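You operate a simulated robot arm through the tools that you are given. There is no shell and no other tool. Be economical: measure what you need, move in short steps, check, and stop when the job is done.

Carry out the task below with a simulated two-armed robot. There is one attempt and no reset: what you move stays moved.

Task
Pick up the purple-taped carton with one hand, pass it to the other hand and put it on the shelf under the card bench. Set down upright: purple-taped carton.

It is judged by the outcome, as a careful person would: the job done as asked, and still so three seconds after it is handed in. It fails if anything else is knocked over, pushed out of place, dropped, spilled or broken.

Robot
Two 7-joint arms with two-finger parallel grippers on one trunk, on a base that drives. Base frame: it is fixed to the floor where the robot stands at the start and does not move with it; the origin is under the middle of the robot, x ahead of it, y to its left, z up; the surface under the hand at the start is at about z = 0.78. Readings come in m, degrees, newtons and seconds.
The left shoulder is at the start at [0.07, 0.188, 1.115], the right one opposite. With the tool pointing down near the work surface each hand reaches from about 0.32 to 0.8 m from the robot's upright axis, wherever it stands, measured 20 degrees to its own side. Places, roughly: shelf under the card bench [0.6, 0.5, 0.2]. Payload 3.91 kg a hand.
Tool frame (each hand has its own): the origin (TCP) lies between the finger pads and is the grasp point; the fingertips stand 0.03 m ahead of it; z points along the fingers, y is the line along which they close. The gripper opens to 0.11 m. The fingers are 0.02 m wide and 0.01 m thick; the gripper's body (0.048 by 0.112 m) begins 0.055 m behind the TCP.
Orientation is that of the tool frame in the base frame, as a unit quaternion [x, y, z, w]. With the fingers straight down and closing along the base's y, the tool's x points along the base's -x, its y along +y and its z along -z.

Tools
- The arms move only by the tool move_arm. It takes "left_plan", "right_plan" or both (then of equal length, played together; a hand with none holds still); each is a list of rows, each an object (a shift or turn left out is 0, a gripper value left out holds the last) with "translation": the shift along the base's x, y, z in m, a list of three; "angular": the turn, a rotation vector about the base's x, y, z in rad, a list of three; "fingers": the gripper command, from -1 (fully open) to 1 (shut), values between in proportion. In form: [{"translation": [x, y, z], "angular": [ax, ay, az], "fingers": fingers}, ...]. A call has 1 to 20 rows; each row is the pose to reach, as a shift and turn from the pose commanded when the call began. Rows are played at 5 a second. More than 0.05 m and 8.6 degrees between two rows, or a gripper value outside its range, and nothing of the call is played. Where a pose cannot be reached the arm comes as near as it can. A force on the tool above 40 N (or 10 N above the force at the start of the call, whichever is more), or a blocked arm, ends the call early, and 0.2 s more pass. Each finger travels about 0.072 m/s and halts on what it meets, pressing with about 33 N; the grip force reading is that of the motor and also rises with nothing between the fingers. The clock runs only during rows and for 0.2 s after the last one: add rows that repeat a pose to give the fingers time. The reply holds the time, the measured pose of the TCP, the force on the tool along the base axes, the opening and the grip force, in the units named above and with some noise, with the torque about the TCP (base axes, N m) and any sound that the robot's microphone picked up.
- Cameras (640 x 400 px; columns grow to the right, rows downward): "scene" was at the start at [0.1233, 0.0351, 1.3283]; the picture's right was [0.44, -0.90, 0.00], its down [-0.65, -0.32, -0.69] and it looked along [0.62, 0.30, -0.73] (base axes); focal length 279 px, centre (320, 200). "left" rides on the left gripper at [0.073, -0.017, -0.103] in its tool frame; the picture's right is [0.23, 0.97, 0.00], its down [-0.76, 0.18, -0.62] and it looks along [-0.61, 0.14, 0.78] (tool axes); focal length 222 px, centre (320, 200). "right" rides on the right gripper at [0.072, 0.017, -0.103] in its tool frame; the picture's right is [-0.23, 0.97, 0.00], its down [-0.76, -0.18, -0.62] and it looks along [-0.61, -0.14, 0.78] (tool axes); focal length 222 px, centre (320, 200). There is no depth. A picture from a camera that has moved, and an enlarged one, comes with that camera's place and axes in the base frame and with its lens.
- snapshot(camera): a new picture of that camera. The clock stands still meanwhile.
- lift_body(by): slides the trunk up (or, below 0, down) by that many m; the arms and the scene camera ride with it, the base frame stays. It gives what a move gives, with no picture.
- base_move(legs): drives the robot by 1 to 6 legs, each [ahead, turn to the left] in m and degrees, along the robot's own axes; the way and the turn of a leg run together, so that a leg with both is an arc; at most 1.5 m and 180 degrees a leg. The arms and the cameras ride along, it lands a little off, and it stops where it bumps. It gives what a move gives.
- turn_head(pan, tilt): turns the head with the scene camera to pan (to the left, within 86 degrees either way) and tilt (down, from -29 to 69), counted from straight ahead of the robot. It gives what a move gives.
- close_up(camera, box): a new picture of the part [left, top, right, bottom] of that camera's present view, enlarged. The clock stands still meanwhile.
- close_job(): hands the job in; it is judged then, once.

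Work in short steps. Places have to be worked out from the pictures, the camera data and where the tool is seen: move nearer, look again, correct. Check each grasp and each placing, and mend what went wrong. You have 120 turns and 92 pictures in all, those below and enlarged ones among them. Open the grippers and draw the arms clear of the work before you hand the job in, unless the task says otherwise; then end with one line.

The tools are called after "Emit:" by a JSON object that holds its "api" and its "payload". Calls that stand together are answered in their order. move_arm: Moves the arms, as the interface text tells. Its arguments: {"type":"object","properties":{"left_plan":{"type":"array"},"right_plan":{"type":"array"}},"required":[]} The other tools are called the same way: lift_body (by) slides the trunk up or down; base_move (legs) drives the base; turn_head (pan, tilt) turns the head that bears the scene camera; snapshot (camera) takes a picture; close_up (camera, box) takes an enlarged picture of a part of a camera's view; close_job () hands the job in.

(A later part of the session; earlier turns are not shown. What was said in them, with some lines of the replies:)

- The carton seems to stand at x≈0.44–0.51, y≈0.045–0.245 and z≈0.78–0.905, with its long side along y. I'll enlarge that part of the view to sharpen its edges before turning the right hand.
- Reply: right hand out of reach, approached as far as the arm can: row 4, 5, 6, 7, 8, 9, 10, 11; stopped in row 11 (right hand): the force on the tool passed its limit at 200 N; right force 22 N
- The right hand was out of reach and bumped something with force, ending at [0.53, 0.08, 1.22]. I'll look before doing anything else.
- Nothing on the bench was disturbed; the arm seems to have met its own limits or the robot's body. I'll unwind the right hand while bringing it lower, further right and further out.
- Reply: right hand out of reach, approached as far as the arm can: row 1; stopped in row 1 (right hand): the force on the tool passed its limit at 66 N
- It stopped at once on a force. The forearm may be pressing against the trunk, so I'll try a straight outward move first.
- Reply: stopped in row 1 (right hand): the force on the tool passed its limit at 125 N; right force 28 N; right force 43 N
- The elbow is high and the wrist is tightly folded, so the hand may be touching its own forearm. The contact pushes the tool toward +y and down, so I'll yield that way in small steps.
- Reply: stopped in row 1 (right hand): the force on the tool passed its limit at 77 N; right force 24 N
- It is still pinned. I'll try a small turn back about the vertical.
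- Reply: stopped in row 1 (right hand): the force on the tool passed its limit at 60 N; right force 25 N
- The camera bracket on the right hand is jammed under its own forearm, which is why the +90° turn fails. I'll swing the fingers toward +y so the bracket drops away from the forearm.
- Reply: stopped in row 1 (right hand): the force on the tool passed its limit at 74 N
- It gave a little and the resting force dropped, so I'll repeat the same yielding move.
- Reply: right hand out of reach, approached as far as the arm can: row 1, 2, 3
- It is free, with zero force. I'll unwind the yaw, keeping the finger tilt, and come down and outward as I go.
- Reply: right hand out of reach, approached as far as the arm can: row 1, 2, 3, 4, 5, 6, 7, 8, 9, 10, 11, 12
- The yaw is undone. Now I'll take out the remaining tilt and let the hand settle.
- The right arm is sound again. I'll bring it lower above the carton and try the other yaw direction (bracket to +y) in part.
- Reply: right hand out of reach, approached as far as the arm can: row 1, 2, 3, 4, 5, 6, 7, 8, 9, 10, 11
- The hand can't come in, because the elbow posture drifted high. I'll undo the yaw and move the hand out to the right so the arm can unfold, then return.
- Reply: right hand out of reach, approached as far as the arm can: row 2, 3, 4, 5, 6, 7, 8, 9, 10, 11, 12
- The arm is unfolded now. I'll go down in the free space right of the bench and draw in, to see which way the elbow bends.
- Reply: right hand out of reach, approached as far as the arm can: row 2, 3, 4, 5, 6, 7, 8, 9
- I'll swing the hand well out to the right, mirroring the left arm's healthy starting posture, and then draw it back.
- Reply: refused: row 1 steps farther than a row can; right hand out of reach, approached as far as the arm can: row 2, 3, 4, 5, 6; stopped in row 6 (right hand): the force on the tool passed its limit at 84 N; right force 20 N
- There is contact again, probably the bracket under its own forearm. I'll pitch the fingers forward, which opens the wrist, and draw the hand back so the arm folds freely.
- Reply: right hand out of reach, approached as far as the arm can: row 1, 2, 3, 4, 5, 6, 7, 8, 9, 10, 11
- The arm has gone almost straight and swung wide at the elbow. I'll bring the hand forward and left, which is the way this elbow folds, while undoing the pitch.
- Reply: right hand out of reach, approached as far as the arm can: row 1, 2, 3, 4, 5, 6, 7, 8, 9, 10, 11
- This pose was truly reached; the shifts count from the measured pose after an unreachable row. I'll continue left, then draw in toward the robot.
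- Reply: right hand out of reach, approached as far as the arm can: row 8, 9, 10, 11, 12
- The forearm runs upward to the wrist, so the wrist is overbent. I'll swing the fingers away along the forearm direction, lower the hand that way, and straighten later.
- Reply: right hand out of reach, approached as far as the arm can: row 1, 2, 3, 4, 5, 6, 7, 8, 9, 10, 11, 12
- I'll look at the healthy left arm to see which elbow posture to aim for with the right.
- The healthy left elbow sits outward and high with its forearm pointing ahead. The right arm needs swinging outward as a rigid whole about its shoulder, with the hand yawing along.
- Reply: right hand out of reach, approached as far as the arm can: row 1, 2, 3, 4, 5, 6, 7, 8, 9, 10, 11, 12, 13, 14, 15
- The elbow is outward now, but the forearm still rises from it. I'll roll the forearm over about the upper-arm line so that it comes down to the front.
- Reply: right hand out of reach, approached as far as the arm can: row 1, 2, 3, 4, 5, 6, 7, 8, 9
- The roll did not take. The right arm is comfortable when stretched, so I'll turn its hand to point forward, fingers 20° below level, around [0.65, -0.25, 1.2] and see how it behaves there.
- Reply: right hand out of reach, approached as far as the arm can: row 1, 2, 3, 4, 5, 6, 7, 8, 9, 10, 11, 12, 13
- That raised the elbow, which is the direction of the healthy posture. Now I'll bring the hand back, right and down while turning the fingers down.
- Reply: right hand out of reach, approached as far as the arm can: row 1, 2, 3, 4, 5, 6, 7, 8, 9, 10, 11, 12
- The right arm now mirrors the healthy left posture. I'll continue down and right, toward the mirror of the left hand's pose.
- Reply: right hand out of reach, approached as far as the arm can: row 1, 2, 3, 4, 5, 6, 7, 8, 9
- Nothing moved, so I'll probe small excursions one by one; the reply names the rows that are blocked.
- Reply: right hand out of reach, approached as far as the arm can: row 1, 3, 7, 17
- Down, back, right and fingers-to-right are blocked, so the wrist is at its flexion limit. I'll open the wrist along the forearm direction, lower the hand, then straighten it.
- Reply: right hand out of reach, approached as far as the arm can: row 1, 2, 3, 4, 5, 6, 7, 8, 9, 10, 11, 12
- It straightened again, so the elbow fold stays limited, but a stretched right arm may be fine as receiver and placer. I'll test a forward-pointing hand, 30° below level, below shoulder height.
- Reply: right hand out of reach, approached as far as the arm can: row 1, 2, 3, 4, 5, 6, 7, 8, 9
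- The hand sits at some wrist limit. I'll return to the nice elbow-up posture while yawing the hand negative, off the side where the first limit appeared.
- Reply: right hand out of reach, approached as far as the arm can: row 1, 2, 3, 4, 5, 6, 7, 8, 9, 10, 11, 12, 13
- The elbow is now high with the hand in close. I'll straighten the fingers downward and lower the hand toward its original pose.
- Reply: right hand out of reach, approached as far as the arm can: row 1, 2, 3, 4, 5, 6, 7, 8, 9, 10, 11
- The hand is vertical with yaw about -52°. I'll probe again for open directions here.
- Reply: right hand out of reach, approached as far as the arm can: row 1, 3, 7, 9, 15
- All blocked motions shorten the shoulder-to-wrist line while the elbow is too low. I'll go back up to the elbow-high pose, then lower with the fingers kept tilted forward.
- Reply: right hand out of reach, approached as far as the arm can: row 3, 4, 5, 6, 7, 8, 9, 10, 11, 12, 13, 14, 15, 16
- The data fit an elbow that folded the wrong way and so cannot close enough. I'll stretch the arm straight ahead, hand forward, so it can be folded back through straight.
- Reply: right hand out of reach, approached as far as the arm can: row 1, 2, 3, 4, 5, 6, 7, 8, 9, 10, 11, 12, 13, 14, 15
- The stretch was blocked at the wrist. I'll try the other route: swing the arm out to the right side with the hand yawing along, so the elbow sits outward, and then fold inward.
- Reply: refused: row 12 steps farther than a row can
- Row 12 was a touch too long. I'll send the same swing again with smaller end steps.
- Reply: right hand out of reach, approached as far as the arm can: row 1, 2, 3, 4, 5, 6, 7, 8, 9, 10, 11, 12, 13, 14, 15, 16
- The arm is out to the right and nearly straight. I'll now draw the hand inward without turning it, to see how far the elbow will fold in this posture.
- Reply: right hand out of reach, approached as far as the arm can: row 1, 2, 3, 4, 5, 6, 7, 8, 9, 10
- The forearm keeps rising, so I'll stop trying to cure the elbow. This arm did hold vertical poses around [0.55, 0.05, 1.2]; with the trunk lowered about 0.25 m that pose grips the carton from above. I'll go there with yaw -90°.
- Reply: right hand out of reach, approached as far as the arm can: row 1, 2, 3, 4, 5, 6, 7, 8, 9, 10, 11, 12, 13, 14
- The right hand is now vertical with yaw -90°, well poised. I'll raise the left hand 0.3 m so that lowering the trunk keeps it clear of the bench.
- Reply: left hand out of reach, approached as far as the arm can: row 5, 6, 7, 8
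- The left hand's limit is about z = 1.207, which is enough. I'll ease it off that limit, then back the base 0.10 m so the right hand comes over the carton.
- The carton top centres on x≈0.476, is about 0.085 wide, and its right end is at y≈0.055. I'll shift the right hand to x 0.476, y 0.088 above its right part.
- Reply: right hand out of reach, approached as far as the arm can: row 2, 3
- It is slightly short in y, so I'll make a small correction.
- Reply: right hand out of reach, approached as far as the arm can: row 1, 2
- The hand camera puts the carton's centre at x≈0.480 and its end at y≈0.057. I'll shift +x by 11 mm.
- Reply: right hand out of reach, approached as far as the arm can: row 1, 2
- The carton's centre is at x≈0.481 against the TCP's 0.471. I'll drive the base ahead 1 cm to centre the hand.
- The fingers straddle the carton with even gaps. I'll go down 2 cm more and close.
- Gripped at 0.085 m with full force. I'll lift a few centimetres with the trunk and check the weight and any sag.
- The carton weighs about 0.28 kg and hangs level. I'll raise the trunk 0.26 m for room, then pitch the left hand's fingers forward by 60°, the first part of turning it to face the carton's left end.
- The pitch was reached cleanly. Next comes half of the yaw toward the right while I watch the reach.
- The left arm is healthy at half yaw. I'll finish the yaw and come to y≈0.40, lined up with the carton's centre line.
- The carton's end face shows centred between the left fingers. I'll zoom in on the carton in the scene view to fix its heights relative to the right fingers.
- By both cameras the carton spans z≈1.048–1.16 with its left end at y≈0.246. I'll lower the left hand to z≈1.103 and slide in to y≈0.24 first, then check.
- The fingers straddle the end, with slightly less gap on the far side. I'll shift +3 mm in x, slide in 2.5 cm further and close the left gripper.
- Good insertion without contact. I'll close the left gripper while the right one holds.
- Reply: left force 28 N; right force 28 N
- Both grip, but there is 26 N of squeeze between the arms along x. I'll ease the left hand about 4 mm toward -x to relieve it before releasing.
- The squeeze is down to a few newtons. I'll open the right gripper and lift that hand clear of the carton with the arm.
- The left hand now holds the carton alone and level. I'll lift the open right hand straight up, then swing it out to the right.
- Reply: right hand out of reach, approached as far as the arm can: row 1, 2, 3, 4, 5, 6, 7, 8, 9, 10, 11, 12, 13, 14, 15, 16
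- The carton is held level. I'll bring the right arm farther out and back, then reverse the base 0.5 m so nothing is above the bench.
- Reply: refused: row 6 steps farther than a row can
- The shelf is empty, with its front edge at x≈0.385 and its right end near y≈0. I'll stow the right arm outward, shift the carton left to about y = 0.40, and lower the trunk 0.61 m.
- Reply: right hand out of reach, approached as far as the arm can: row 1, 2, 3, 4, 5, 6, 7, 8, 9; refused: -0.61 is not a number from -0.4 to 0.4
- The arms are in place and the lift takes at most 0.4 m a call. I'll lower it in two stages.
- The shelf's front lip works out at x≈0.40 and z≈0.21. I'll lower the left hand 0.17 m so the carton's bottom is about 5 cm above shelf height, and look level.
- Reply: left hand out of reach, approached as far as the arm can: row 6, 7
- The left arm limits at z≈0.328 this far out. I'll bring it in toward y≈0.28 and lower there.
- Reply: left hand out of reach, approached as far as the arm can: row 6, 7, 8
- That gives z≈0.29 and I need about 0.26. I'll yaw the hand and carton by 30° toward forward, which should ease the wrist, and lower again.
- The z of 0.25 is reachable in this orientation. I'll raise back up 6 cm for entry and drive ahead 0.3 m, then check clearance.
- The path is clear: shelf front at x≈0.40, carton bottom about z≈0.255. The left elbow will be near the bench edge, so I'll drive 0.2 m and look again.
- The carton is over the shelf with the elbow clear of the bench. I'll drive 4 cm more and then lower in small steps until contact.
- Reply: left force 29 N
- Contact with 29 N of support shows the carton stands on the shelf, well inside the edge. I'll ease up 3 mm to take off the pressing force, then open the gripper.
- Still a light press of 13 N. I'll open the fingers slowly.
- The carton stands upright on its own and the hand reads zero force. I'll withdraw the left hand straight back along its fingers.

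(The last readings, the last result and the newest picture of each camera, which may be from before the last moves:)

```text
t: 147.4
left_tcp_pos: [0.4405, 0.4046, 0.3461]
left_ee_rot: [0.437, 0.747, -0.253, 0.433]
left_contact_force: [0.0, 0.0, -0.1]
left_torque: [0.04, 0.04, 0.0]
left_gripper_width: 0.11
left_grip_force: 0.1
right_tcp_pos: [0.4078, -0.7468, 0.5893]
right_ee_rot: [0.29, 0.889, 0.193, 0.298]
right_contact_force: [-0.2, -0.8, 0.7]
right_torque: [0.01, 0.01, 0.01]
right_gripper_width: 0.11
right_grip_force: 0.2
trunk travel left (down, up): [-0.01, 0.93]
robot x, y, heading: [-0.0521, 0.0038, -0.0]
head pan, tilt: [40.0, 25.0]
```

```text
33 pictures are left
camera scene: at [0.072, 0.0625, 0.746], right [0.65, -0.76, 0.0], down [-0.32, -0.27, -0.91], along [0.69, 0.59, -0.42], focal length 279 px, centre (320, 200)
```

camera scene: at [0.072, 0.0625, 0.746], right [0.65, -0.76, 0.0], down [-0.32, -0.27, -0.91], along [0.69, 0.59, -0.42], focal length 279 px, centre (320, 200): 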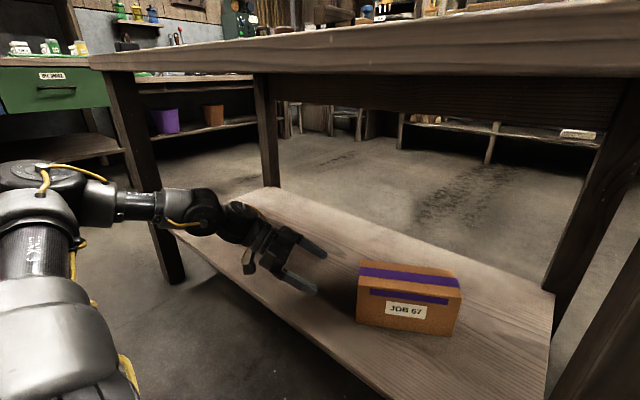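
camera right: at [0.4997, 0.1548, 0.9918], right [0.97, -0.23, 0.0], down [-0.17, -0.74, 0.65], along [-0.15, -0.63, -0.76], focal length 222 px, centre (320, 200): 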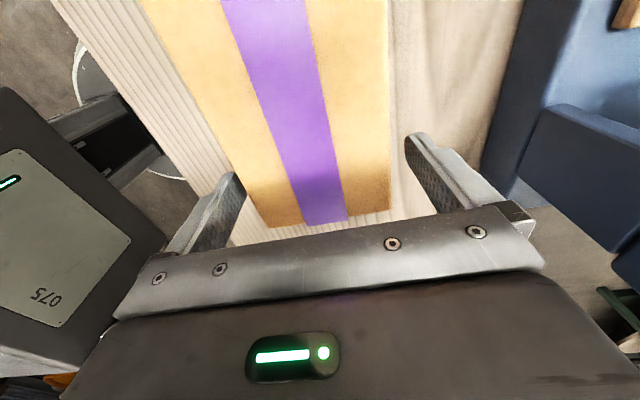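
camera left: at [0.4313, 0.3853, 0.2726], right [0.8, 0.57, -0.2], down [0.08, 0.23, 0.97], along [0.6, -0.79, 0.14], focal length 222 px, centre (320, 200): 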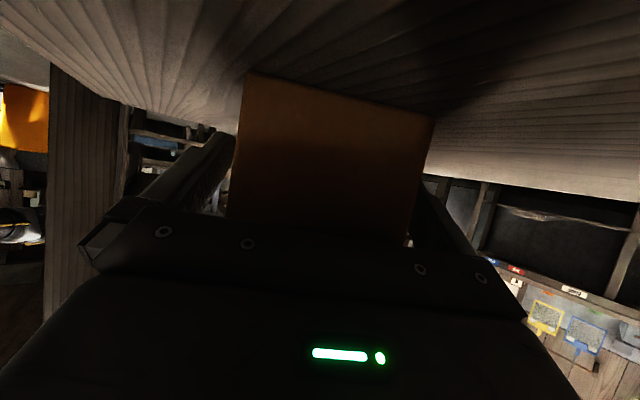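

The hand is clear and the carton stands well inside the shelf. I'll back the base off 0.5 m and take a last look.

Emit:
{"api": "base_move", "payload": {"legs": [[-0.5, 0]]}}

Emit:
{"api": "turn_head", "payload": {"pan": 20, "tilt": 15}}

Emit:
{"api": "snapshot", "payload": {"camera": "scene"}}

```text
t: 150.3
left_tcp_pos: [-0.053, 0.3988, 0.3464]
left_ee_rot: [0.442, 0.744, -0.256, 0.431]
left_contact_force: [0.2, -0.3, 0.6]
left_torque: [0.03, -0.02, 0.0]
left_gripper_width: 0.1102
left_grip_force: 0.0
right_tcp_pos: [-0.0988, -0.7528, 0.5893]
right_ee_rot: [0.295, 0.887, 0.192, 0.298]
right_contact_force: [-0.3, -0.6, 0.4]
right_torque: [0.01, -0.03, -0.03]
right_gripper_width: 0.11
right_grip_force: 0.1
trunk travel left (down, up): [-0.01, 0.93]
robot x, y, heading: [-0.5478, 0.0032, -0.5]
head pan, tilt: [40.0, 25.0]
```

```text
t: 151.2
left_tcp_pos: [-0.0539, 0.3992, 0.3461]
left_ee_rot: [0.443, 0.743, -0.256, 0.43]
left_contact_force: [0.2, 0.3, -0.8]
left_torque: [0.06, -0.03, 0.01]
left_gripper_width: 0.1102
left_grip_force: 0.1
right_tcp_pos: [-0.097, -0.7533, 0.5897]
right_ee_rot: [0.295, 0.887, 0.192, 0.299]
right_contact_force: [0.6, 0.2, 0.3]
right_torque: [-0.01, -0.02, 0.02]
right_gripper_width: 0.1101
right_grip_force: 0.1
trunk travel left (down, up): [-0.01, 0.93]
robot x, y, heading: [-0.5481, 0.0009, -0.3]
head pan, tilt: [20.0, 15.0]
```

```text
32 pictures are left
camera scene: at [-0.4088, 0.0335, 0.7622], right [0.34, -0.94, 0.0], down [-0.24, -0.09, -0.97], along [0.91, 0.33, -0.26], focal length 279 px, centre (320, 200)
```

scene: 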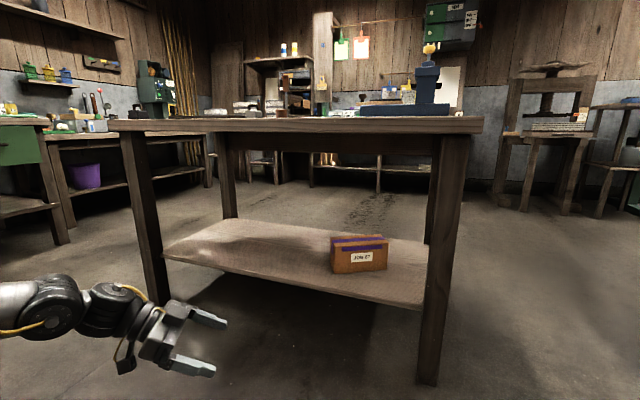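

The carton stands upright on the shelf, both grippers are open and clear, and the bench items are as they were. Handing in.

Emit:
{"api": "close_job", "payload": {}}

```text
The job is handed in.
```

The purple-taped carton was picked up with the right hand, passed to the left, and now stands upright on the shelf under the card bench; nothing else was moved.
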